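You operate a simulated robot arm through the tools that you are given. There is no shell and no other tool. Be economical: measure what you need, move in short steps, check, and stop when the job is done.

You are at the controls of a simulated robot arm. One attempt, no reset.

Task
Set the white cup on the white saucer, pour tea and add sugar.
Fine: tea to about the line; one spoonful of sugar by the yellow spoon; jug and spoon go back.

The check looks at the end state, three seconds after you hand in, the way a careful person would. Anything else that was tipped, shoved, dropped, spilled or broken makes it a failure.

Robot
A 7-joint arm with a two-finger parallel gripper, fixed in place. Base frame: the origin is at the foot of the arm, x ahead of it, y to its left, z up; the work surface is at about z = 0. Units: mm, rad, N and s.
With the tool pointing down near the work surface it reaches from about 220 to 580 mm from the base axis. Its first joint turns from -1.152 to 1.152 rad. Payload 2.5 kg.
The TCP is the grasp point between the finger pads, 23 mm short of the fingertips. In the tool frame z runs along the fingers and y along their closing line. Largest opening 94 mm; finger width 38, thickness 10; the body of the gripper, 54 by 96 mm, starts 39 mm behind the TCP.
Orientation is that of the tool frame in the base frame, as a unit quaternion [w, x, y, z]. With the fingers straight down and closing along the base's y, the tool's x points along the base's -x, its y along +y and its z along -z.

Tools
- The arm moves only by the tool move_arm. Its argument "increments" is a list of rows, each a list of 7 numbers: the shift along the base's x, y, z in mm, then the turn, a rotation vector about the base's x, y, z in rad, then the finger opening in mm, from 0 to 94. In form: [[tx, ty, tz, ax, ay, az, jaw], ...]. A call has 1 to 12 rows; each row is the pose to reach, as a shift and turn from the pose commanded when the call began. Rows are played at 5 a second. More than 50 mm and 0.15 rad between two rows, or a gripper value outside its range, and nothing of the call is played. Where a pose cannot be reached the arm comes as near as it can. A force on the tool above 40 N (or 10 N above the force at the start of the call, whichever is more), or a blocked arm, ends the call early, and 0.2 s more pass. Each finger travels about 108 mm/s and halts on what it meets, pressing with about 29 N; the grip force reading is that of the motor and also rises with nothing between the fingers. The clock runs only during rows and for 0.2 s after the last one: add rows that repeat a pose to give the fingers time. It gives the time, the measured TCP pose, the force on the tool (base axes), the opening and the grip force at its end, in the units of the frame above (readings bear some noise).
- Cameras (640 x 400 px; columns grow to the right, rows downward): "scene" is fixed at [106.4, -404.2, 534.2]; the picture's right is [0.91, -0.42, 0.00], its down [-0.28, -0.60, -0.75] and it looks along [0.32, 0.68, -0.66] (base axes); focal length 240 px, centre (320, 200). "wrist" rides on the gripper at [86, 16, -74] in the tool frame; the picture's right is [-0.18, 0.98, 0.00], its down [-0.58, -0.11, -0.81] and it looks along [-0.79, -0.15, 0.59] (tool axes); focal length 243 px, centre (320, 200). There is no depth. A picture from a camera that has moved, and an enlarged one, comes with that camera's place and axes in the base frame and with its lens.
- snapshot(camera): a new picture of that camera. No time passes.
- close_up(camera, box): a new picture of the part [left, top, right, bottom] of that camera's present view, enlarged. No time passes.
- close_job(): hands the job in; it is judged then, once.

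Go step by step. Nothing tells you positions but the pictures and the camera data: compare them with the known pose of the tool, close in by small moves and look again before you grip or let go. The budget is 120 turns and 76 pictures, counting those below and the enlarged ones. Unless the task says otherwise, let go and move clear before handing in, and close with one line.

The tools are called after "Call:" by a JSON object that holds its "method" and its "body". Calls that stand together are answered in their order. move_arm: Moves the arm, as the interface text tells. Its arguments: {"type":"object","properties":{"increments":{"type":"array","items":{"type":"array","items":{"type":"number"}}}},"required":["increments"]} The other tools are called the same way: snapshot (camera) takes a picture; close_up (camera, box) takes an enlarged picture of a part of a camera's view; close_job () hands the job in.

At the start:

```text
time_s: 0.0
tool_pos: [356.6, 75.6, 338.7]
tool_rot: [-0.001, 0.0, 1.0, 0.001]
wrist_force: [0.1, -0.4, 0.1]
gripper_width: 94.2
grip_force: 0.1
```

scene: 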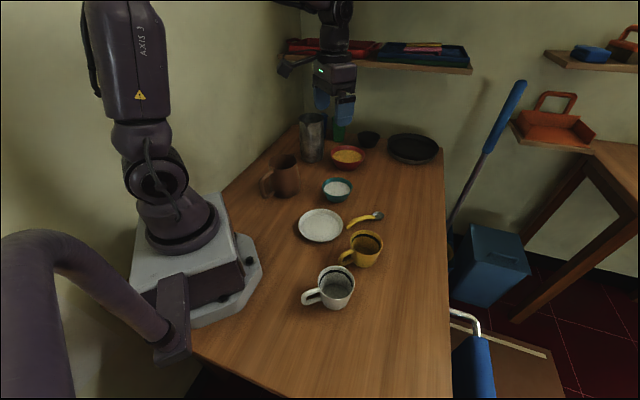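
wrist: 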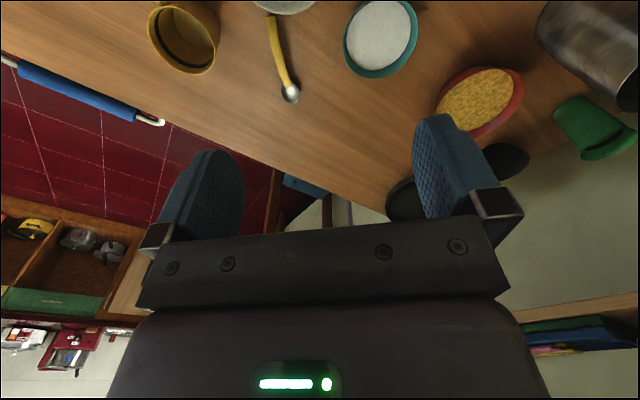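

I see a white cup (front), yellow cup, white saucer, yellow spoon, a teal bowl of white stuff (sugar?), a red bowl with yellow contents, a brown jug and a metal vessel. I'll enlarge to identify them.

Call:
{"method": "close_up", "body": {"camera": "scene", "box": [280, 190, 440, 320]}}

Call:
{"method": "close_up", "body": {"camera": "scene", "box": [240, 100, 400, 220]}}

```text
3.08 times, centred on (360, 255) of scene
camera zoom: at [106.4, -404.2, 534.2], right [0.91, -0.42, 0.0], down [-0.28, -0.6, -0.75], along [0.32, 0.68, -0.66], focal length 738 px, centre (197, 31)
```

zoom: 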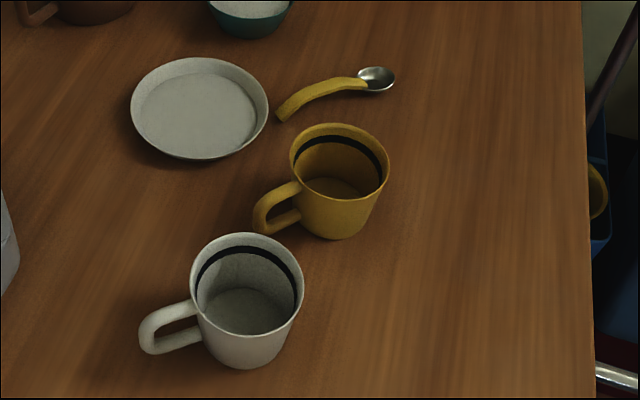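

```text
3.33 times, centred on (320, 160) of scene
camera zoom: at [106.4, -404.2, 534.2], right [0.91, -0.42, 0.0], down [-0.28, -0.6, -0.75], along [0.32, 0.68, -0.66], focal length 800 px, centre (320, 333)
```

zoom: 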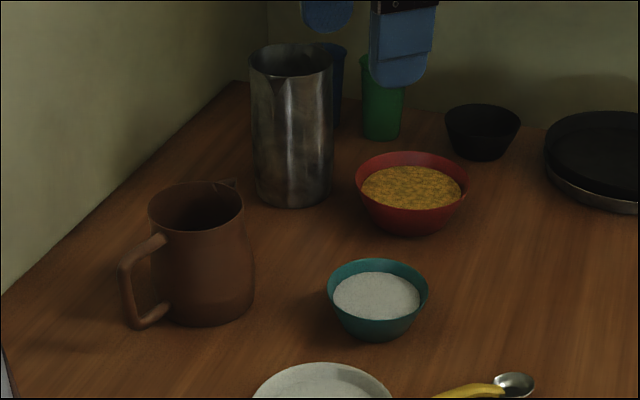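

The brown jug at about (280, 243) is the reachable one. The white cup is at about (251, -183) with its handle toward the base, and the saucer is near (314, 32). I'll move above the white cup and refine from there.

Call:
{"method": "move_arm", "body": {"increments": [[-15, -37, -14, 0, 0, 0, 94], [-30, -74, -28, 0, 0, 0, 94], [-45, -111, -42, 0, 0, 0, 94], [-60, -148, -56, 0, 0, 0, 94], [-75, -185, -70, 0, 0, 0, 94], [-90, -222, -84, 0, 0, 0, 94], [-105, -259, -98, 0, 0, 0, 94], [-105, -259, -138, 0, 0, 0, 94], [-105, -259, -138, 0, 0, 0, 94]]}}

Call:
{"method": "snapshot", "body": {"camera": "wrist"}}

Call:
{"method": "snapshot", "body": {"camera": "scene"}}

```text
time_s: 2.0
tool_pos: [251.6, -185.5, 200.6]
tool_rot: [0.0, -0.001, 1.0, 0.0]
wrist_force: [0.2, 0.3, 0.0]
gripper_width: 94.0
grip_force: 0.1
```

```text
71 pictures are left
camera wrist: at [164.6, -168.9, 275.5], right [0.18, 0.98, 0.0], down [0.58, -0.11, 0.81], along [0.79, -0.15, -0.59], focal length 243 px, centre (320, 200)
```

wrist: 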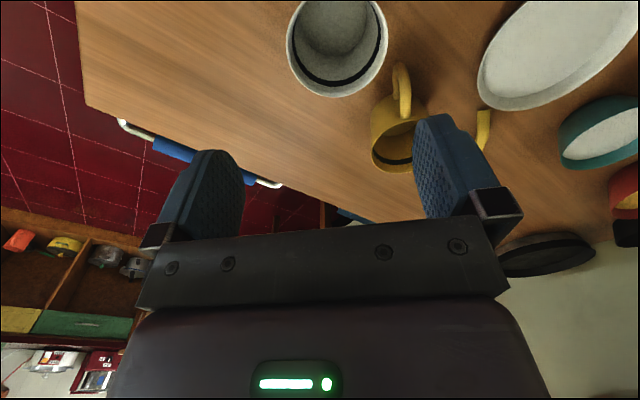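

```text
70 pictures are left
```

scene: 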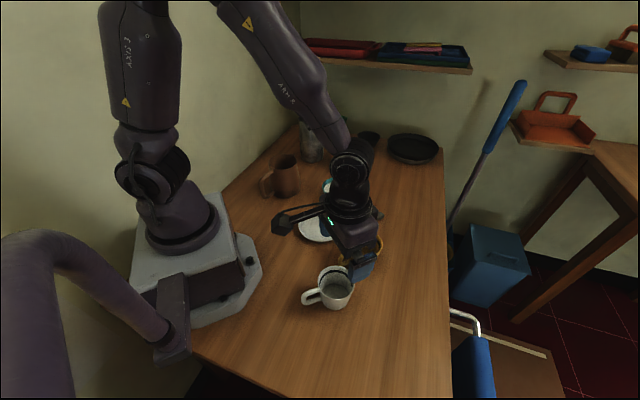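

The cup reads at about (246, -173) from the wrist view. I'll centre over it and come down to just above the rim, then check.

Call:
{"method": "move_arm", "body": {"increments": [[-4, 11, -40, 0, 0, 0, 94], [-4, 11, -80, 0, 0, 0, 94], [-4, 11, -100, 0, 0, 0, 94], [-4, 11, -100, 0, 0, 0, 94]]}}

Call:
{"method": "snapshot", "body": {"camera": "wrist"}}

Call:
{"method": "close_up", "body": {"camera": "scene", "box": [270, 200, 430, 320]}}

```text
time_s: 3.0
tool_pos: [247.8, -173.5, 100.3]
tool_rot: [0.0, 0.0, 1.0, 0.0]
wrist_force: [1.1, 0.2, 0.6]
gripper_width: 94.1
grip_force: 0.0
```

```text
69 pictures are left
camera wrist: at [159.6, -157.9, 175.2], right [0.18, 0.98, 0.0], down [0.58, -0.11, 0.81], along [0.79, -0.15, -0.59], focal length 243 px, centre (320, 200)
```

wrist: 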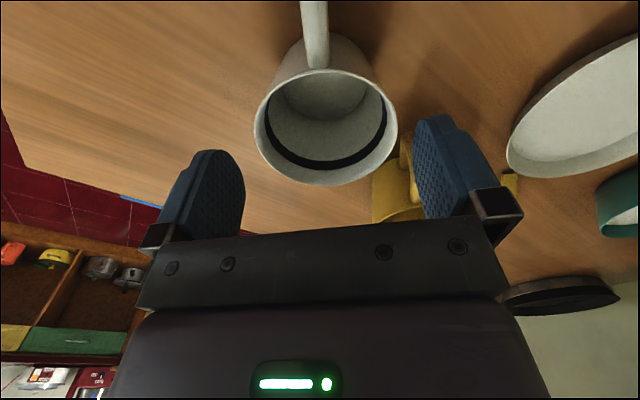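

```text
3.33 times, centred on (350, 260) of scene
camera zoom: at [106.4, -404.2, 534.2], right [0.91, -0.42, 0.0], down [-0.28, -0.6, -0.75], along [0.32, 0.68, -0.66], focal length 800 px, centre (220, 0)
```

zoom: 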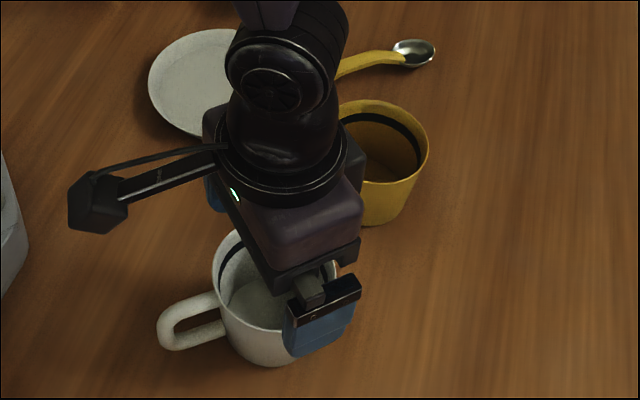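

The rim centre works out at about (247, -169). I'll adjust and descend around the cup.

Call:
{"method": "move_arm", "body": {"increments": [[-1, 4, 0, 0, 0, 0, 94], [-1, 4, -25, 0, 0, 0, 94], [-1, 4, -48, 0, 0, 0, 94], [-1, 4, -48, 0, 0, 0, 94]]}}

Call:
{"method": "snapshot", "body": {"camera": "wrist"}}

```text
time_s: 4.0
tool_pos: [247.2, -168.3, 52.3]
tool_rot: [0.0, -0.001, 1.0, 0.0]
wrist_force: [-0.3, 0.6, -0.8]
gripper_width: 94.2
grip_force: 0.1
```

```text
67 pictures are left
camera wrist: at [160.0, -152.5, 127.5], right [0.18, 0.98, 0.0], down [0.58, -0.11, 0.81], along [0.79, -0.15, -0.59], focal length 243 px, centre (320, 200)
```

wrist: 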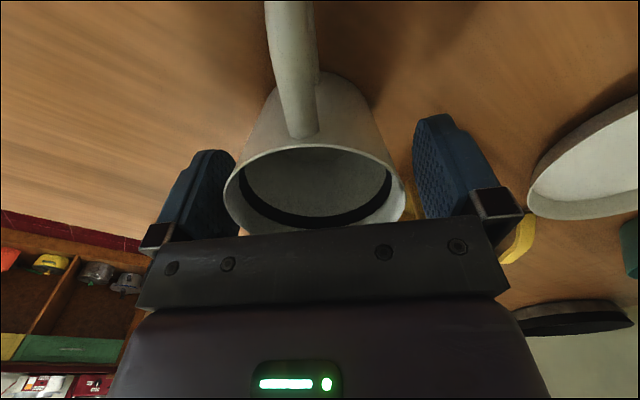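

The cup sits between the fingers, so I'll close and then lift slightly.

Call:
{"method": "move_arm", "body": {"increments": [[0, 0, 0, 0, 0, 0, 84], [0, 0, 0, 0, 0, 0, 78], [0, 0, 0, 0, 0, 0, 70], [0, 0, 0, 0, 0, 0, 66], [0, 0, 0, 0, 0, 0, 66]]}}

```text
time_s: 5.2
tool_pos: [246.6, -167.5, 52.9]
tool_rot: [0.0, 0.0, 1.0, 0.0]
wrist_force: [1.1, 0.7, 1.5]
gripper_width: 73.3
grip_force: 28.8
```

Call:
{"method": "move_arm", "body": {"increments": [[0, 0, 10, 0, 0, 0, 66], [0, 0, 30, 0, 0, 0, 66], [0, 0, 50, 0, 0, 0, 66], [0, 0, 50, 0, 0, 0, 66]]}}

Call:
{"method": "snapshot", "body": {"camera": "scene"}}

Call:
{"method": "snapshot", "body": {"camera": "wrist"}}

```text
time_s: 6.2
tool_pos: [246.7, -169.6, 102.7]
tool_rot: [0.0, 0.0, 1.0, 0.0]
wrist_force: [0.3, -0.3, -1.1]
gripper_width: 73.1
grip_force: 29.3
```

```text
66 pictures are left
```

scene: 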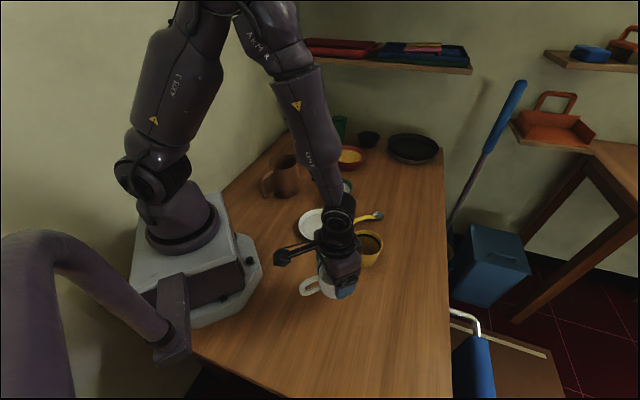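

```text
65 pictures are left
camera wrist: at [159.5, -153.1, 178.1], right [0.18, 0.98, 0.0], down [0.58, -0.11, 0.81], along [0.79, -0.15, -0.59], focal length 243 px, centre (320, 200)
```

wrist: 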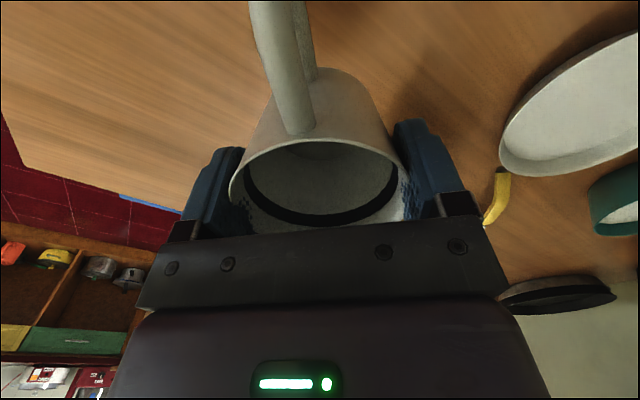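

The cup is held level. I'll carry it to above the saucer at about (314, 32).

Call:
{"method": "move_arm", "body": {"increments": [[0, 0, 30, 0, 0, 0, 66], [10, 42, 45, 0, 0, 0, 66], [25, 84, 45, 0, 0, 0, 66], [40, 126, 45, 0, 0, 0, 66], [54, 166, 45, 0, 0, 0, 66], [67, 202, 45, 0, 0, 0, 66], [67, 202, 45, 0, 0, 0, 66]]}}

Call:
{"method": "snapshot", "body": {"camera": "wrist"}}

Call:
{"method": "close_up", "body": {"camera": "scene", "box": [240, 140, 400, 260]}}

```text
time_s: 7.8
tool_pos: [312.1, 33.9, 147.9]
tool_rot: [0.0, 0.0, 1.0, 0.0]
wrist_force: [-0.8, 0.1, -1.3]
gripper_width: 73.4
grip_force: 29.0
```

```text
64 pictures are left
camera wrist: at [224.9, 48.9, 223.3], right [0.18, 0.98, 0.0], down [0.58, -0.11, 0.81], along [0.79, -0.15, -0.59], focal length 243 px, centre (320, 200)
```

wrist: 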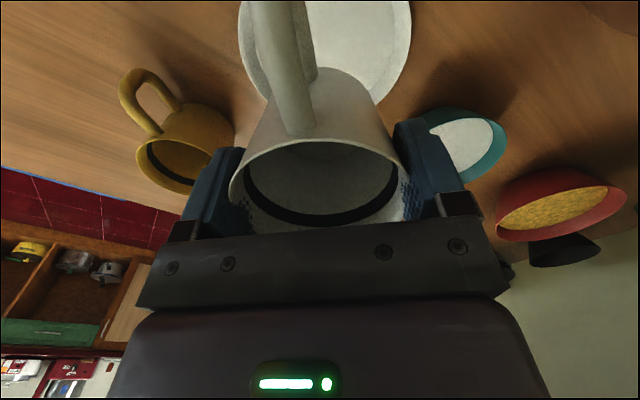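

```text
3.33 times, centred on (320, 200) of scene
camera zoom: at [106.4, -404.2, 534.2], right [0.91, -0.42, 0.0], down [-0.28, -0.6, -0.75], along [0.32, 0.68, -0.66], focal length 800 px, centre (320, 200)
```

zoom: 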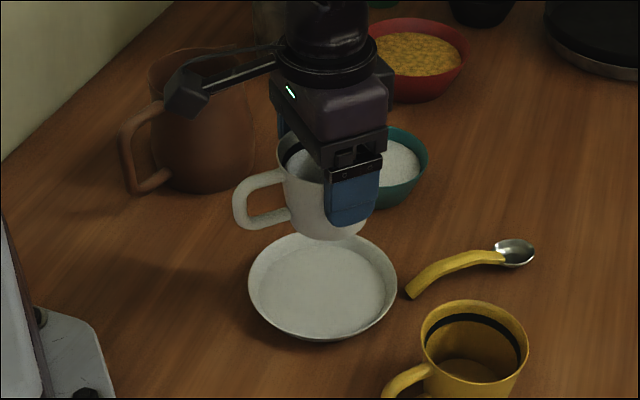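

The saucer centre is about (314, 32), right beneath the cup. I'll lower it in steps and watch the force.

Call:
{"method": "move_arm", "body": {"increments": [[0, -1, -40, 0, 0, 0, 66], [0, -1, -75, 0, 0, 0, 66], [0, -1, -80, 0, 0, 0, 66], [0, -1, -80, 0, 0, 0, 66]]}}

Call:
{"method": "close_up", "body": {"camera": "scene", "box": [260, 160, 380, 250]}}

```text
time_s: 8.8
tool_pos: [314.1, 32.3, 67.5]
tool_rot: [0.0, 0.0, 1.0, 0.001]
wrist_force: [-0.5, -0.1, -1.4]
gripper_width: 73.1
grip_force: 28.7
```

```text
4.44 times, centred on (320, 205) of scene
camera zoom: at [106.4, -404.2, 534.2], right [0.91, -0.42, 0.0], down [-0.28, -0.6, -0.75], along [0.32, 0.68, -0.66], focal length 1066 px, centre (320, 178)
```

zoom: 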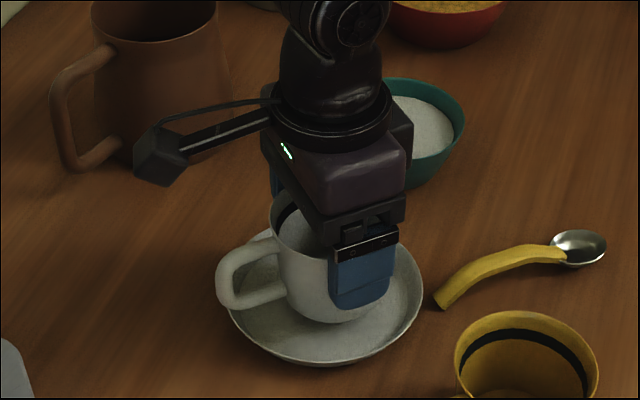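

Call:
{"method": "move_arm", "body": {"increments": [[0, 0, -3, 0, 0, 0, 66], [0, 0, -5, 0, 0, 0, 66], [0, 0, -7, 0, 0, 0, 66], [0, 0, -7, 0, 0, 0, 66]]}}

```text
time_s: 9.8
tool_pos: [313.5, 32.2, 61.2]
tool_rot: [0.001, 0.0, 1.0, 0.0]
wrist_force: [0.0, 0.1, -2.2]
gripper_width: 73.4
grip_force: 28.5
```

Call:
{"method": "move_arm", "body": {"increments": [[0, 0, -1, 0, 0, 0, 66], [0, 0, -2, 0, 0, 0, 66], [0, 0, -2, 0, 0, 0, 66]]}}

```text
time_s: 10.6
tool_pos: [314.0, 33.5, 59.5]
tool_rot: [0.001, 0.0, 1.0, 0.0]
wrist_force: [0.3, 1.3, 6.4]
gripper_width: 73.4
grip_force: 28.4
```

The cup has touched the saucer (about 6 N). I'll release and rise clear.

Call:
{"method": "move_arm", "body": {"increments": [[0, 0, 0.5, 0, 0, 0, 80], [0, 0, 0.5, 0, 0, 0, 94], [0, 0, 0.5, 0, 0, 0, 94], [0, 0, 20, 0, 0, 0, 94], [0, 0, 60, 0, 0, 0, 94], [0, 0, 105, 0, 0, 0, 94], [0, 0, 150, 0, 0, 0, 94], [0, 0, 190, 0, 0, 0, 94], [0, 0, 190, 0, 0, 0, 94]]}}

Call:
{"method": "snapshot", "body": {"camera": "wrist"}}

Call:
{"method": "close_up", "body": {"camera": "scene", "box": [240, 130, 400, 250]}}

```text
time_s: 12.6
tool_pos: [313.7, 32.8, 250.5]
tool_rot: [0.0, 0.001, 1.0, 0.001]
wrist_force: [0.0, 0.1, 0.9]
gripper_width: 93.7
grip_force: 0.0
```

```text
61 pictures are left
camera wrist: at [227.0, 49.0, 324.7], right [0.18, 0.98, 0.0], down [0.58, -0.11, 0.81], along [0.79, -0.15, -0.59], focal length 243 px, centre (320, 200)
```

wrist: 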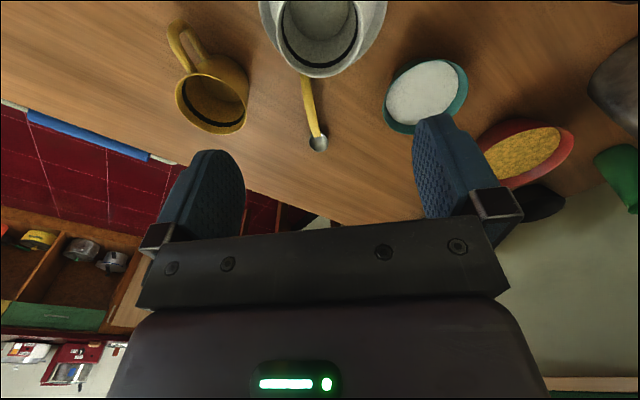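

```text
3.33 times, centred on (320, 190) of scene
camera zoom: at [106.4, -404.2, 534.2], right [0.91, -0.42, 0.0], down [-0.28, -0.6, -0.75], along [0.32, 0.68, -0.66], focal length 800 px, centre (320, 233)
```

zoom: 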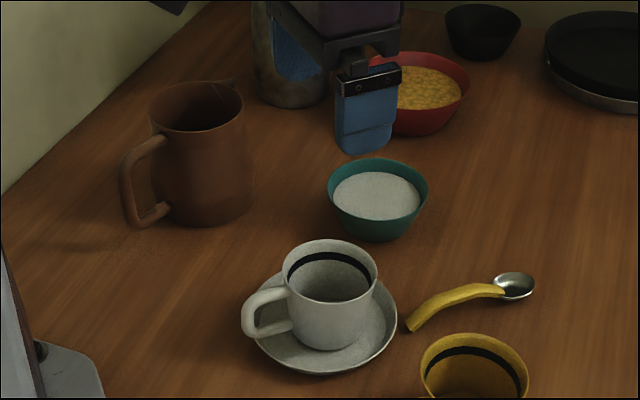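

The cup stands well on the saucer. Next I'll look into the brown jug from above.

Call:
{"method": "move_arm", "body": {"increments": [[-15, 40, 20, 0, 0, 0, 94], [-30, 80, 50, 0, 0, 0, 94], [-45, 120, 50, 0, 0, 0, 94], [-60, 160, 50, 0, 0, 0, 94], [-74, 192, 50, 0, 0, 0, 94], [-74, 192, 50, 0, 0, 0, 94]]}}

Call:
{"method": "snapshot", "body": {"camera": "wrist"}}

```text
refused: row 2 steps farther than a row can; nothing moved
```

```text
59 pictures are left
camera wrist: at [227.0, 49.0, 324.7], right [0.18, 0.98, 0.0], down [0.58, -0.11, 0.81], along [0.79, -0.15, -0.59], focal length 243 px, centre (320, 200)
```

wrist: 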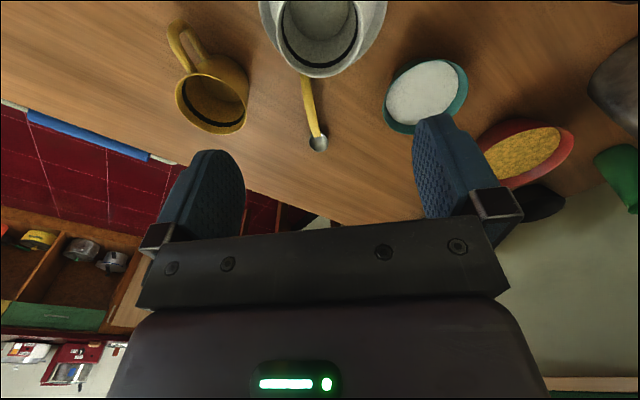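

One step was too long, so I'll redo it with shorter rows.

Call:
{"method": "move_arm", "body": {"increments": [[-12, 32, 12, 0, 0, 0, 94], [-24, 64, 24, 0, 0, 0, 94], [-36, 96, 36, 0, 0, 0, 94], [-48, 128, 48, 0, 0, 0, 94], [-62, 162, 50, 0, 0, 0, 94], [-74, 192, 50, 0, 0, 0, 94], [-74, 192, 50, 0, 0, 0, 94]]}}

Call:
{"method": "snapshot", "body": {"camera": "wrist"}}

```text
time_s: 14.2
tool_pos: [239.1, 225.8, 300.2]
tool_rot: [0.0, 0.001, 1.0, 0.001]
wrist_force: [-0.3, -0.5, 0.3]
gripper_width: 93.7
grip_force: 0.0
```

```text
58 pictures are left
camera wrist: at [152.8, 241.4, 375.1], right [0.18, 0.98, 0.0], down [0.58, -0.11, 0.81], along [0.79, -0.15, -0.59], focal length 243 px, centre (320, 200)
```

wrist: 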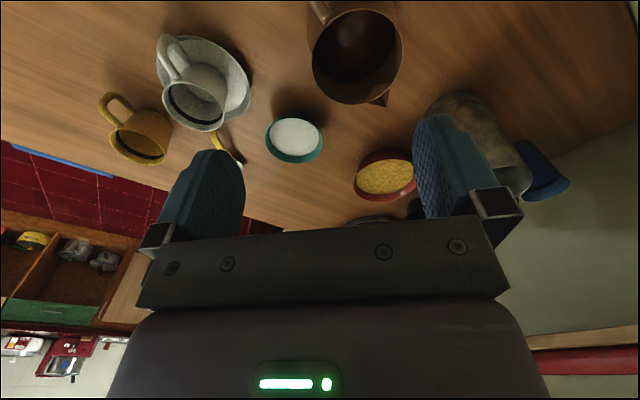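

Call:
{"method": "close_up", "body": {"camera": "wrist", "box": [280, 0, 440, 120]}}

```text
3.33 times, centred on (360, 60) of wrist
camera zoom: at [152.8, 241.4, 375.1], right [0.18, 0.98, 0.0], down [0.58, -0.11, 0.81], along [0.79, -0.15, -0.59], focal length 809 px, centre (187, 667)
```

zoom: 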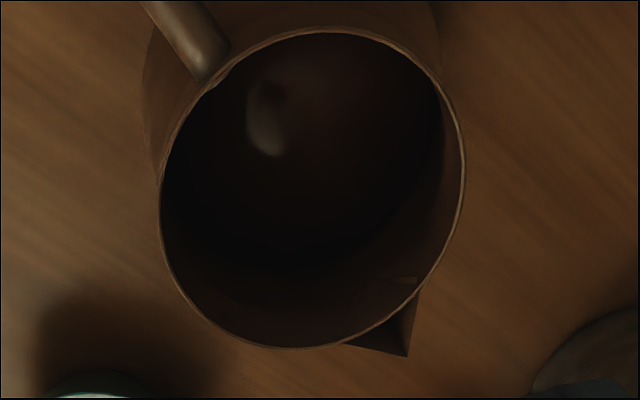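

The jug holds dark liquid (tea); its axis is near (275, 253), its spout points at about +0.55 rad and the handle lies opposite. I'll yaw the tool to match and hover above the handle.

Call:
{"method": "move_arm", "body": {"increments": [[-9, -4, -20, 0, 0, 0.14, 94], [-18, -8, -40, 0, 0, 0.28, 94], [-27, -12, -65, 0, 0, 0.42, 94], [-36, -17, -90, 0, 0, 0.55, 94], [-36, -17, -110, 0, 0, 0.55, 94], [-36, -17, -110, 0, 0, 0.55, 94]]}}

Call:
{"method": "snapshot", "body": {"camera": "wrist"}}

Call:
{"method": "close_up", "body": {"camera": "scene", "box": [220, 110, 340, 200]}}

```text
time_s: 15.6
tool_pos: [202.6, 206.1, 189.0]
tool_rot: [-0.001, -0.272, 0.962, 0.0]
wrist_force: [0.0, 0.0, -0.2]
gripper_width: 93.9
grip_force: 0.0
```

```text
56 pictures are left
camera wrist: at [120.9, 174.5, 263.4], right [-0.36, 0.93, 0.0], down [0.55, 0.21, 0.81], along [0.75, 0.29, -0.59], focal length 243 px, centre (320, 200)
```

wrist: 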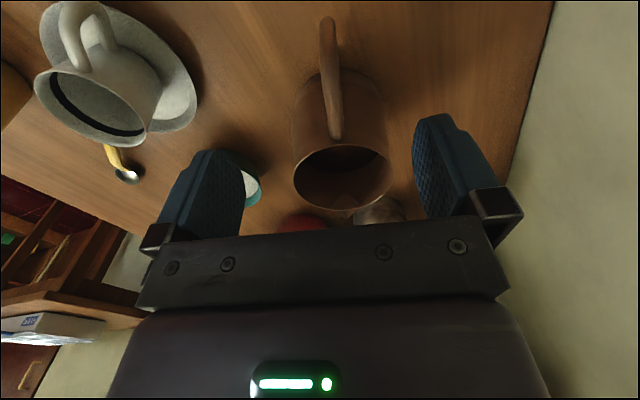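

```text
4.44 times, centred on (280, 155) of scene
camera zoom: at [106.4, -404.2, 534.2], right [0.91, -0.42, 0.0], down [-0.28, -0.6, -0.75], along [0.32, 0.68, -0.66], focal length 1066 px, centre (498, 400)
```

zoom: 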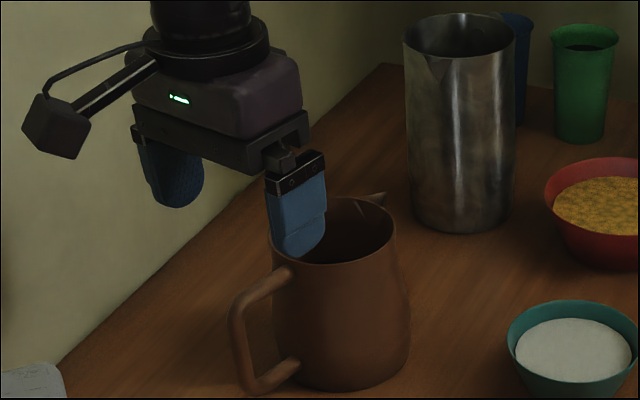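

The handle runs about 7.5 mm to the tool's +y side and the yaw is right. I'll shift over it and lower partway.

Call:
{"method": "move_arm", "body": {"increments": [[-4, 6.5, 0, 0, 0, 0, 94], [-4, 6.5, -35, 0, 0, 0, 94], [-4, 6.5, -60, 0, 0, 0, 94], [-4, 6.5, -60, 0, 0, 0, 94]]}}

Call:
{"method": "snapshot", "body": {"camera": "wrist"}}

Call:
{"method": "close_up", "body": {"camera": "scene", "box": [220, 130, 340, 220]}}

```text
time_s: 16.6
tool_pos: [198.6, 213.4, 128.6]
tool_rot: [-0.001, -0.271, 0.962, -0.001]
wrist_force: [0.1, 0.3, -0.3]
gripper_width: 93.9
grip_force: 0.0
```

```text
54 pictures are left
camera wrist: at [117.3, 182.7, 203.7], right [-0.36, 0.93, 0.0], down [0.55, 0.21, 0.81], along [0.75, 0.29, -0.59], focal length 243 px, centre (320, 200)
```

wrist: 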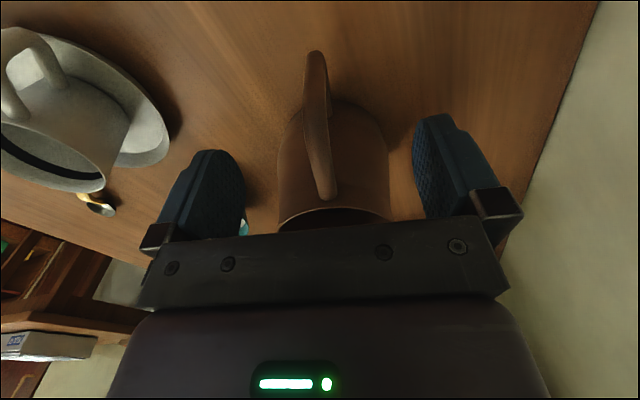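

```text
4.44 times, centred on (280, 175) of scene
camera zoom: at [106.4, -404.2, 534.2], right [0.91, -0.42, 0.0], down [-0.28, -0.6, -0.75], along [0.32, 0.68, -0.66], focal length 1066 px, centre (498, 311)
```

zoom: 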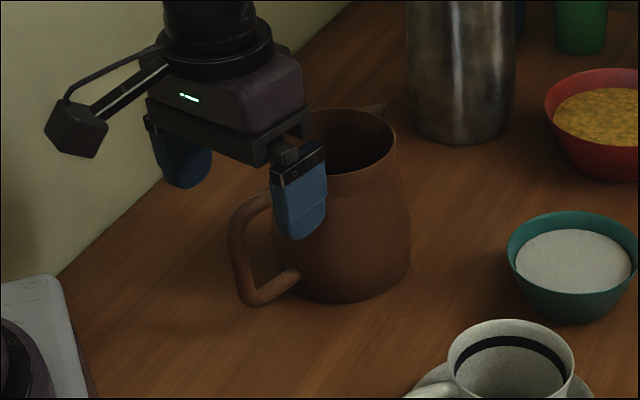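

The handle is centred between the fingers, so I'll go down to grip height.

Call:
{"method": "move_arm", "body": {"increments": [[0, 0, -25, 0, 0, 0, 94], [0, 0, -47, 0, 0, 0, 94], [0, 0, -47, 0, 0, 0, 94]]}}

Call:
{"method": "snapshot", "body": {"camera": "wrist"}}

Call:
{"method": "close_up", "body": {"camera": "scene", "box": [220, 130, 340, 220]}}

```text
time_s: 17.4
tool_pos: [199.2, 213.7, 83.2]
tool_rot: [0.0, -0.272, 0.962, 0.0]
wrist_force: [-0.6, -0.7, 0.3]
gripper_width: 94.0
grip_force: 0.1
```

```text
52 pictures are left
camera wrist: at [116.5, 181.5, 158.0], right [-0.36, 0.93, 0.0], down [0.55, 0.21, 0.81], along [0.75, 0.29, -0.59], focal length 243 px, centre (320, 200)
```

wrist: 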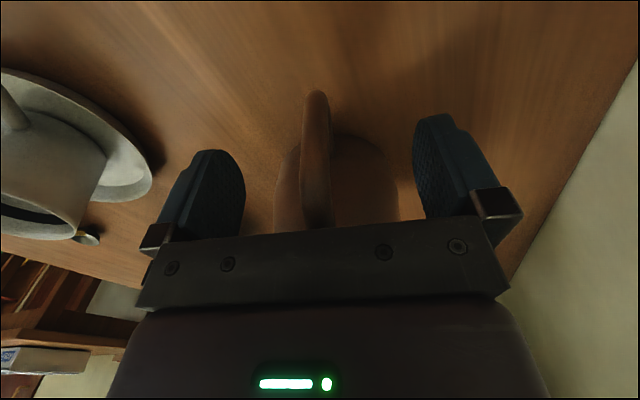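

```text
4.44 times, centred on (280, 175) of scene
camera zoom: at [106.4, -404.2, 534.2], right [0.91, -0.42, 0.0], down [-0.28, -0.6, -0.75], along [0.32, 0.68, -0.66], focal length 1066 px, centre (498, 311)
```

zoom: 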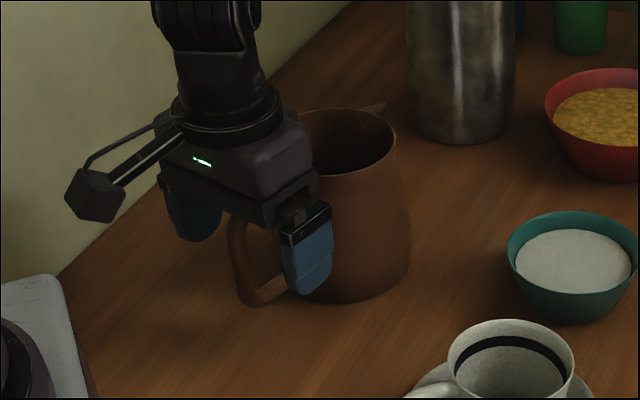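

Aligned; closing on the handle.

Call:
{"method": "move_arm", "body": {"increments": [[0, 0, 0, 0, 0, 0, 75], [0, 0, 0, 0, 0, 0, 55], [0, 0, 0, 0, 0, 0, 35], [0, 0, 0, 0, 0, 0, 22], [0, 0, 0, 0, 0, 0, 8], [0, 0, 0, 0, 0, 0, 3], [0, 0, 0, 0, 0, 0, 3]]}}

```text
time_s: 19.0
tool_pos: [199.3, 213.0, 82.5]
tool_rot: [0.0, -0.272, 0.962, 0.0]
wrist_force: [3.5, -1.9, 0.5]
gripper_width: 12.9
grip_force: 29.0
```

Call:
{"method": "move_arm", "body": {"increments": [[0, 0, 2, 0, 0, 0, 3], [0, 0, 5, 0, 0, 0, 3], [0, 0, 8, 0, 0, 0, 3], [0, 0, 12, 0, 0, 0, 3], [0, 0, 16, 0, 0, 0, 3], [0, 0, 20, 0, 0, 0, 3], [0, 0, 20, 0, 0, 0, 3]]}}

Call:
{"method": "close_up", "body": {"camera": "scene", "box": [220, 130, 340, 220]}}

```text
time_s: 20.6
tool_pos: [199.0, 213.7, 102.0]
tool_rot: [0.0, -0.271, 0.963, 0.0]
wrist_force: [0.1, -0.7, -8.0]
gripper_width: 12.7
grip_force: 29.4
```

```text
4.44 times, centred on (280, 175) of scene
camera zoom: at [106.4, -404.2, 534.2], right [0.91, -0.42, 0.0], down [-0.28, -0.6, -0.75], along [0.32, 0.68, -0.66], focal length 1066 px, centre (498, 311)
```

zoom: 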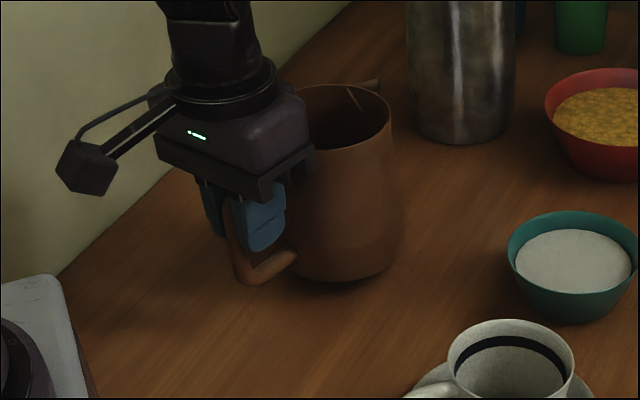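

The jug lifts cleanly (about 0.8 kg) and stays upright. I'll raise it gently before turning.

Call:
{"method": "move_arm", "body": {"increments": [[0, 0, 6, 0, 0, 0, 3], [0, 0, 16, 0, 0, 0, 3], [0, 0, 30, 0, 0, 0, 3], [0, 0, 46, 0, 0, 0, 3], [0, 0, 62, 0, 0, 0, 3], [0, 0, 78, 0, 0, 0, 3], [0, 0, 94, 0, 0, 0, 3], [0, 0, 110, 0, 0, 0, 3], [0, 0, 124, 0, 0, 0, 3], [0, 0, 134, 0, 0, 0, 3], [0, 0, 138, 0, 0, 0, 3], [0, 0, 138, 0, 0, 0, 3]]}}

Call:
{"method": "move_arm", "body": {"increments": [[2, -1, 0, 0, 0, -0.03, 3], [7, -3, 0, 0, 0, -0.1, 3], [14, -7, 0, 0, 0, -0.18, 3], [21, -12, 0, 0, 0, -0.27, 3], [29, -17, 0, 0, 0, -0.37, 3], [37, -22, 0, 0, 0, -0.47, 3], [45, -27, 0, 0, 0, -0.57, 3], [53, -32, 0, 0, 0, -0.67, 3], [61, -37, 0, 0, 0, -0.77, 3], [67, -41, 0, 0, 0, -0.86, 3], [71, -43, 0, 0, 0, -0.92, 3], [72, -44, 0, 0, 0, -0.95, 3]]}}

Call:
{"method": "snapshot", "body": {"camera": "scene"}}

```text
time_s: 23.2
tool_pos: [198.2, 214.3, 241.3]
tool_rot: [0.0, -0.271, 0.962, 0.0]
wrist_force: [0.2, 0.3, -8.7]
gripper_width: 12.9
grip_force: 29.4
```

```text
time_s: 25.8
tool_pos: [271.8, 168.4, 239.8]
tool_rot: [0.0, 0.199, 0.98, 0.0]
wrist_force: [0.2, 0.5, -8.1]
gripper_width: 12.8
grip_force: 28.8
```

```text
49 pictures are left
```

scene: 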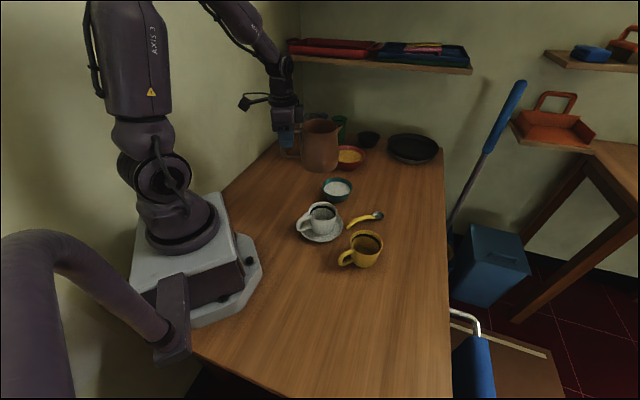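

Turning further so the spout points toward -y at the cup.

Call:
{"method": "move_arm", "body": {"increments": [[0, 0, 0, 0, 0, -0.03, 3], [2, -1, 0, 0, 0, -0.1, 3], [4, -2, 0, 0, 0, -0.19, 3], [6, -3, 0, 0, 0, -0.29, 3], [8, -4, 0, 0, 0, -0.39, 3], [10, -5, 0, 0, 0, -0.49, 3], [12, -6, 0, 0, 0, -0.59, 3], [14, -6, 0, 0, 0, -0.69, 3], [16, -7, 0, 0, 0, -0.79, 3], [18, -7, 0, 0, 0, -0.89, 3], [20, -8, 0, 0, 0, -0.97, 3], [20, -8, 0, 0, 0, -1.0, 3]]}}

Call:
{"method": "close_up", "body": {"camera": "scene", "box": [220, 90, 420, 260]}}

Call:
{"method": "snapshot", "body": {"camera": "wrist"}}

```text
time_s: 28.4
tool_pos: [290.7, 163.3, 240.5]
tool_rot: [0.0, 0.644, 0.765, 0.0]
wrist_force: [-0.1, 0.0, -6.8]
gripper_width: 12.8
grip_force: 28.7
```

```text
2.35 times, centred on (320, 175) of scene
camera zoom: at [106.4, -404.2, 534.2], right [0.91, -0.42, 0.0], down [-0.28, -0.6, -0.75], along [0.32, 0.68, -0.66], focal length 565 px, centre (320, 259)
```

zoom: 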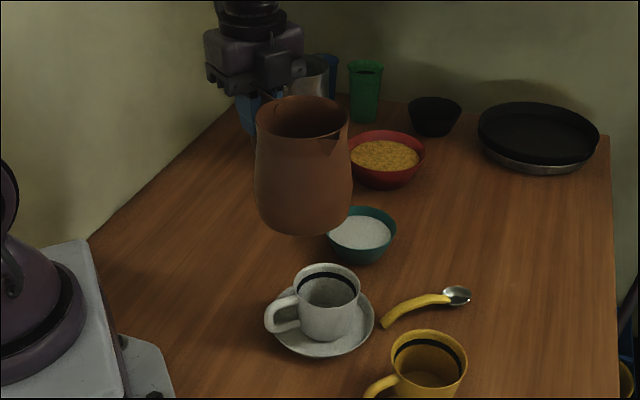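

```text
47 pictures are left
camera wrist: at [292.4, 250.0, 315.0], right [1.0, -0.02, 0.0], down [-0.01, -0.59, 0.81], along [-0.01, -0.81, -0.59], focal length 243 px, centre (320, 200)
```

wrist: 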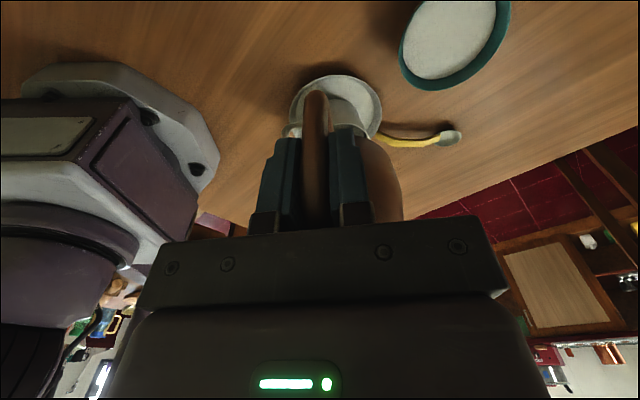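

I'll look closely at the spout tip.

Call:
{"method": "close_up", "body": {"camera": "scene", "box": [280, 120, 360, 180]}}

```text
6.67 times, centred on (320, 150) of scene
camera zoom: at [106.4, -404.2, 534.2], right [0.91, -0.42, 0.0], down [-0.28, -0.6, -0.75], along [0.32, 0.68, -0.66], focal length 1600 px, centre (320, 533)
```

zoom: 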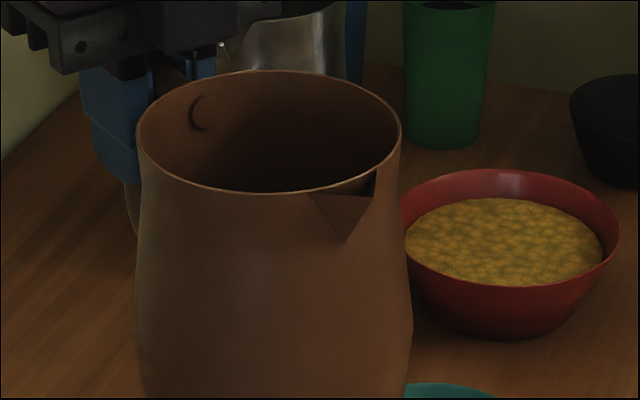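

The spout axis points along -1.35 rad and the tip is about 150 mm ahead of the TCP. I'll pre-tilt by 0.3 rad with the tip held well above the cup and check nothing pours yet.

Call:
{"method": "move_arm", "body": {"increments": [[-1, 2, -2, 0.03, 0.007, 0, 3], [-3, 6, -6, 0.08, 0.018, 0, 3], [-5, 10, -11, 0.13, 0.029, 0, 3], [-7, 14, -16, 0.18, 0.04, 0, 3], [-9, 18, -21, 0.23, 0.052, 0, 3], [-10, 21, -24, 0.27, 0.061, 0, 3], [-11, 23, -26, 0.293, 0.066, 0, 3], [-11, 23, -26, 0.293, 0.066, 0, 3]]}}

Call:
{"method": "close_up", "body": {"camera": "scene", "box": [240, 100, 400, 250]}}

```text
time_s: 30.2
tool_pos: [279.3, 185.4, 214.2]
tool_rot: [-0.12, 0.637, 0.756, 0.09]
wrist_force: [0.4, -2.0, -8.4]
gripper_width: 12.4
grip_force: 29.0
```

```text
2.67 times, centred on (320, 175) of scene
camera zoom: at [106.4, -404.2, 534.2], right [0.91, -0.42, 0.0], down [-0.28, -0.6, -0.75], along [0.32, 0.68, -0.66], focal length 640 px, centre (320, 267)
```

zoom: 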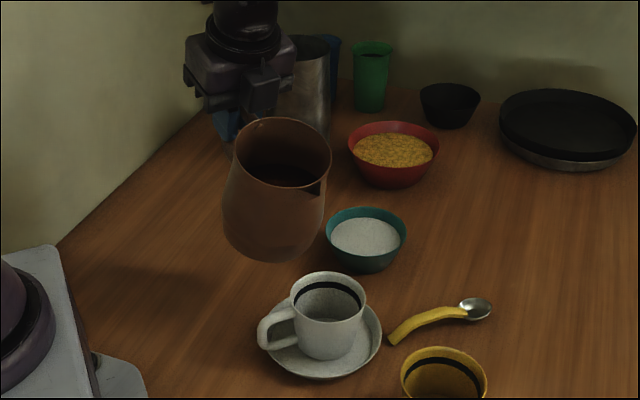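

The tilt works and the tip is where predicted. I'll lower toward the cup and tilt to 0.5 rad.

Call:
{"method": "move_arm", "body": {"increments": [[0, 0, -6, 0, 0, 0, 3], [0, 0, -16, 0.02, 0.004, 0, 3], [0, -1, -26, 0.07, 0.016, 0, 3], [0.5, -2, -34, 0.12, 0.027, 0, 3], [0.5, -2.5, -38, 0.17, 0.038, 0, 3], [0.6, -2.5, -39.6, 0.195, 0.044, 0, 3], [0.6, -2.5, -39.6, 0.195, 0.044, 0, 3]]}}

Call:
{"method": "close_up", "body": {"camera": "scene", "box": [260, 130, 380, 230]}}

```text
time_s: 31.8
tool_pos: [281.0, 183.4, 175.0]
tool_rot: [-0.197, 0.624, 0.741, 0.15]
wrist_force: [-0.2, -0.8, -8.5]
gripper_width: 13.1
grip_force: 28.9
```

```text
4.00 times, centred on (320, 180) of scene
camera zoom: at [106.4, -404.2, 534.2], right [0.91, -0.42, 0.0], down [-0.28, -0.6, -0.75], along [0.32, 0.68, -0.66], focal length 960 px, centre (320, 280)
```

zoom: 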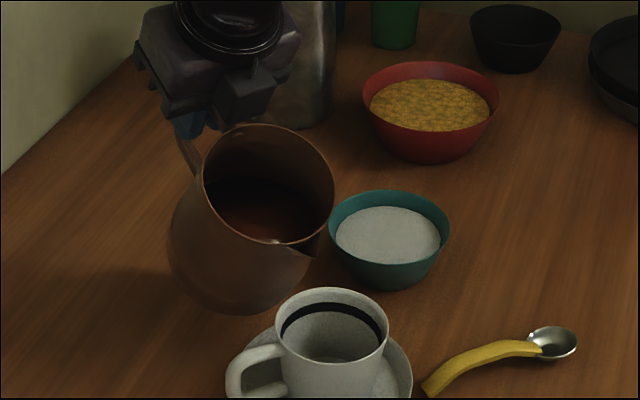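

Call:
{"method": "close_up", "body": {"camera": "scene", "box": [290, 155, 350, 200]}}

```text
8.89 times, centred on (320, 178) of scene
camera zoom: at [106.4, -404.2, 534.2], right [0.91, -0.42, 0.0], down [-0.28, -0.6, -0.75], along [0.32, 0.68, -0.66], focal length 2133 px, centre (320, 400)
```

zoom: 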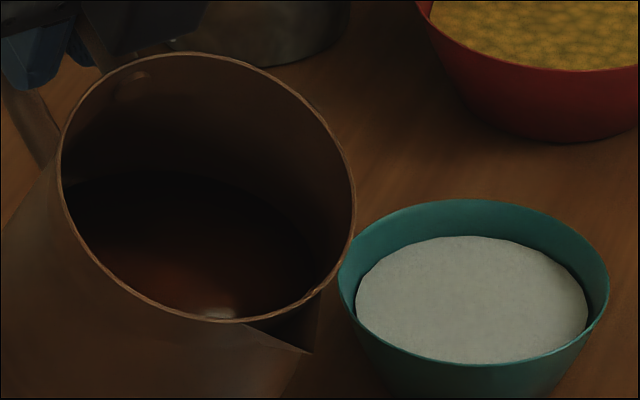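

Tea is close to the lip. I'll bring the tip down over the cup while tilting to 0.6 rad.

Call:
{"method": "move_arm", "body": {"increments": [[0.3, -1.5, -3, 0.02, 0.004, 0, 3], [0.7, -3, -3, 0.045, 0.01, 0, 3], [1, -5, -2, 0.075, 0.017, 0, 3], [1.3, -6.4, -0.8, 0.0976, 0.0219, 0, 3], [1.3, -6.4, -0.8, 0.0976, 0.0219, 0, 3]]}}

Call:
{"method": "close_up", "body": {"camera": "scene", "box": [270, 150, 360, 230]}}

```text
time_s: 33.0
tool_pos: [282.4, 176.5, 172.6]
tool_rot: [-0.236, 0.616, 0.73, 0.18]
wrist_force: [-0.8, 0.6, -7.6]
gripper_width: 12.7
grip_force: 28.7
```

```text
5.00 times, centred on (315, 190) of scene
camera zoom: at [106.4, -404.2, 534.2], right [0.91, -0.42, 0.0], down [-0.28, -0.6, -0.75], along [0.32, 0.68, -0.66], focal length 1200 px, centre (345, 250)
```

zoom: 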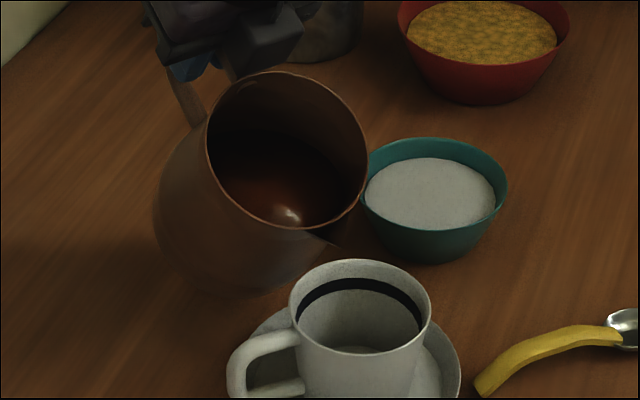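

No flow yet; tilting another 0.1 about the tip.

Call:
{"method": "move_arm", "body": {"increments": [[0.4, -1.8, 3, 0.025, 0.0055, 0, 3], [0.8, -3.5, 5.5, 0.05, 0.011, 0, 3], [1.2, -5.2, 8, 0.075, 0.0165, 0, 3], [1.5, -6.9, 10.4, 0.0976, 0.0219, 0, 3], [1.5, -6.9, 10.4, 0.0976, 0.0219, 0, 3]]}}

Call:
{"method": "close_up", "body": {"camera": "scene", "box": [270, 150, 360, 230]}}

```text
time_s: 34.2
tool_pos: [283.8, 168.6, 182.0]
tool_rot: [-0.273, 0.606, 0.717, 0.209]
wrist_force: [-0.5, -0.5, -7.4]
gripper_width: 12.7
grip_force: 29.1
```

```text
5.00 times, centred on (315, 190) of scene
camera zoom: at [106.4, -404.2, 534.2], right [0.91, -0.42, 0.0], down [-0.28, -0.6, -0.75], along [0.32, 0.68, -0.66], focal length 1200 px, centre (345, 250)
```

zoom: 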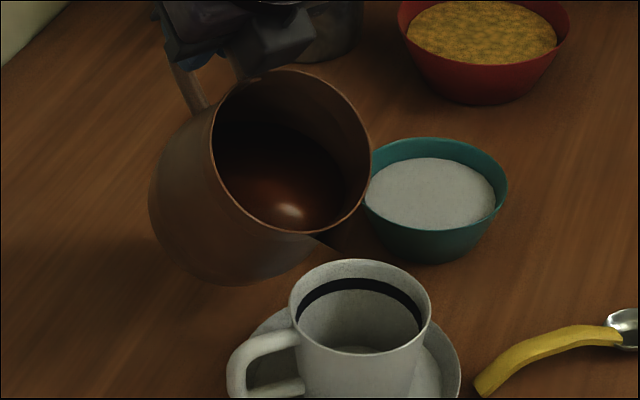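

Call:
{"method": "move_arm", "body": {"increments": [[0.4, -2, 2.7, 0.025, 0.0055, 0, 3], [0.9, -4, 5.4, 0.05, 0.011, 0, 3], [1.3, -6, 8.1, 0.075, 0.0165, 0, 3], [1.8, -8.1, 10.8, 0.0976, 0.0219, 0, 3], [1.8, -8.1, 10.8, 0.0976, 0.0219, 0, 3]]}}

Call:
{"method": "close_up", "body": {"camera": "scene", "box": [270, 150, 360, 230]}}

```text
time_s: 35.4
tool_pos: [284.3, 161.5, 193.9]
tool_rot: [-0.31, 0.594, 0.704, 0.236]
wrist_force: [0.6, 0.3, -7.9]
gripper_width: 12.9
grip_force: 28.9
```

```text
5.00 times, centred on (315, 190) of scene
camera zoom: at [106.4, -404.2, 534.2], right [0.91, -0.42, 0.0], down [-0.28, -0.6, -0.75], along [0.32, 0.68, -0.66], focal length 1200 px, centre (345, 250)
```

zoom: 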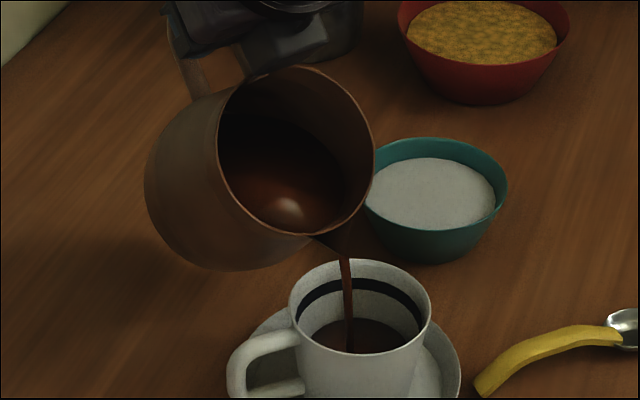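

Tea is flowing into the cup. I'll hold briefly and check the level.

Call:
{"method": "move_arm", "body": {"increments": [[0, 0, 0, 0, 0, 0, 3], [0, 0, 0, 0, 0, 0, 3]]}}

Call:
{"method": "close_up", "body": {"camera": "scene", "box": [290, 180, 360, 230]}}

```text
time_s: 36.0
tool_pos: [286.5, 162.3, 196.2]
tool_rot: [-0.311, 0.593, 0.704, 0.236]
wrist_force: [-0.5, 0.6, -7.3]
gripper_width: 12.9
grip_force: 28.9
```

```text
8.00 times, centred on (325, 205) of scene
camera zoom: at [106.4, -404.2, 534.2], right [0.91, -0.42, 0.0], down [-0.28, -0.6, -0.75], along [0.32, 0.68, -0.66], focal length 1920 px, centre (280, 160)
```

zoom: 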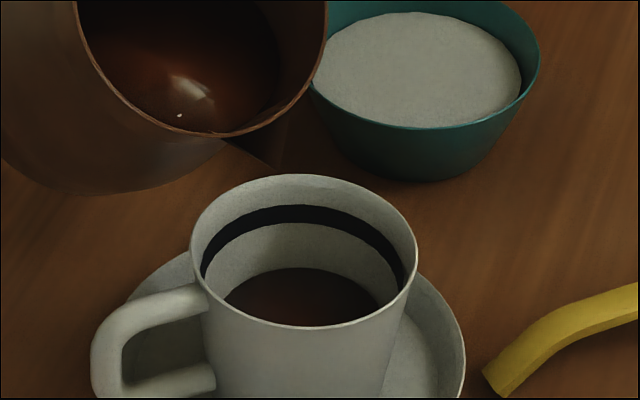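

Flow has settled with the cup under half full. I'll add 0.05 rad and wait.

Call:
{"method": "move_arm", "body": {"increments": [[0.5, -2.2, 3, 0.0244, 0.0055, 0, 3], [1, -4.5, 6, 0.0488, 0.011, 0, 3], [1, -4.5, 6, 0.0488, 0.011, 0, 3], [1, -4.5, 6, 0.0488, 0.011, 0, 3], [1, -4.5, 6, 0.0488, 0.011, 0, 3]]}}

Call:
{"method": "close_up", "body": {"camera": "scene", "box": [290, 180, 360, 230]}}

```text
time_s: 37.2
tool_pos: [286.0, 157.4, 201.4]
tool_rot: [-0.329, 0.587, 0.697, 0.249]
wrist_force: [-1.3, 0.3, -7.3]
gripper_width: 12.7
grip_force: 29.6
```

```text
8.00 times, centred on (325, 205) of scene
camera zoom: at [106.4, -404.2, 534.2], right [0.91, -0.42, 0.0], down [-0.28, -0.6, -0.75], along [0.32, 0.68, -0.66], focal length 1920 px, centre (280, 160)
```

zoom: 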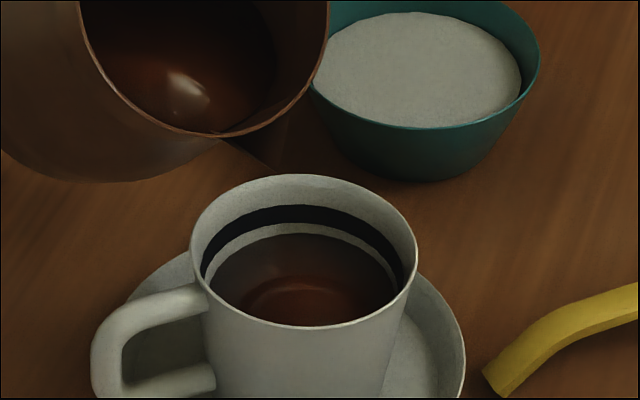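

Tea is just below the band; one small extra of 0.02 rad.

Call:
{"method": "move_arm", "body": {"increments": [[0.2, -0.9, 1.2, 0.0098, 0.0022, 0, 3], [0.4, -1.8, 2.4, 0.0195, 0.0044, 0, 3], [0.4, -1.8, 2.4, 0.0195, 0.0044, 0, 3], [0.4, -1.8, 2.4, 0.0195, 0.0044, 0, 3]]}}

Call:
{"method": "close_up", "body": {"camera": "scene", "box": [290, 180, 360, 230]}}

```text
time_s: 38.2
tool_pos: [287.2, 154.4, 203.6]
tool_rot: [-0.335, 0.585, 0.693, 0.255]
wrist_force: [-0.8, -0.9, -5.7]
gripper_width: 12.7
grip_force: 29.3
```

```text
8.00 times, centred on (325, 205) of scene
camera zoom: at [106.4, -404.2, 534.2], right [0.91, -0.42, 0.0], down [-0.28, -0.6, -0.75], along [0.32, 0.68, -0.66], focal length 1920 px, centre (280, 160)
```

zoom: 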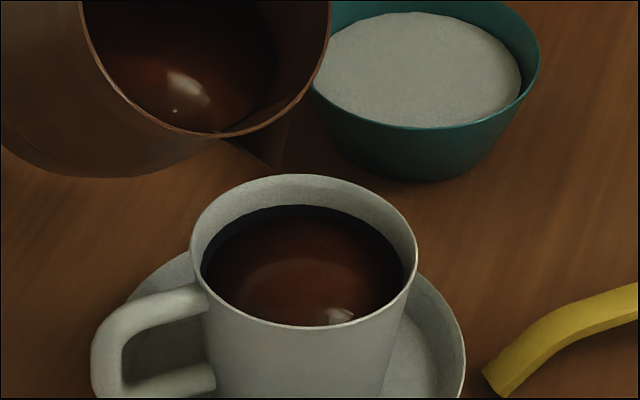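

Tea sits at the line. I'll tilt back, retracing the path about the tip.

Call:
{"method": "move_arm", "body": {"increments": [[-1.4, 6.3, -8.4, -0.0683, -0.0153, 0, 3], [-2.3, 10.5, -14, -0.117, -0.026, 0, 3], [-3.2, 14.4, -19.2, -0.166, -0.037, 0, 3], [-4, 18, -24, -0.215, -0.048, 0, 3], [-4.7, 21.3, -27, -0.2635, -0.059, 0, 3], [-5.4, 24.5, -28, -0.312, -0.07, 0, 3], [-6, 27.7, -28.8, -0.361, -0.081, 0, 3], [-6, 27.7, -28.8, -0.361, -0.081, 0, 3]]}}

Call:
{"method": "close_up", "body": {"camera": "scene", "box": [260, 140, 380, 230]}}

```text
time_s: 40.0
tool_pos: [282.2, 182.6, 174.5]
tool_rot: [-0.197, 0.624, 0.741, 0.15]
wrist_force: [0.1, 0.4, -6.1]
gripper_width: 12.8
grip_force: 29.2
```

```text
4.44 times, centred on (320, 185) of scene
camera zoom: at [106.4, -404.2, 534.2], right [0.91, -0.42, 0.0], down [-0.28, -0.6, -0.75], along [0.32, 0.68, -0.66], focal length 1066 px, centre (320, 267)
```

zoom: 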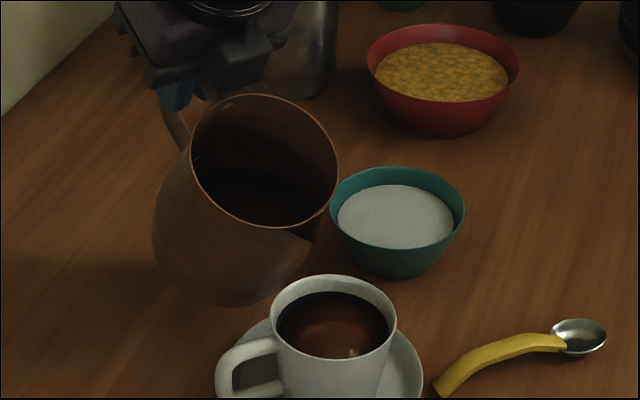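

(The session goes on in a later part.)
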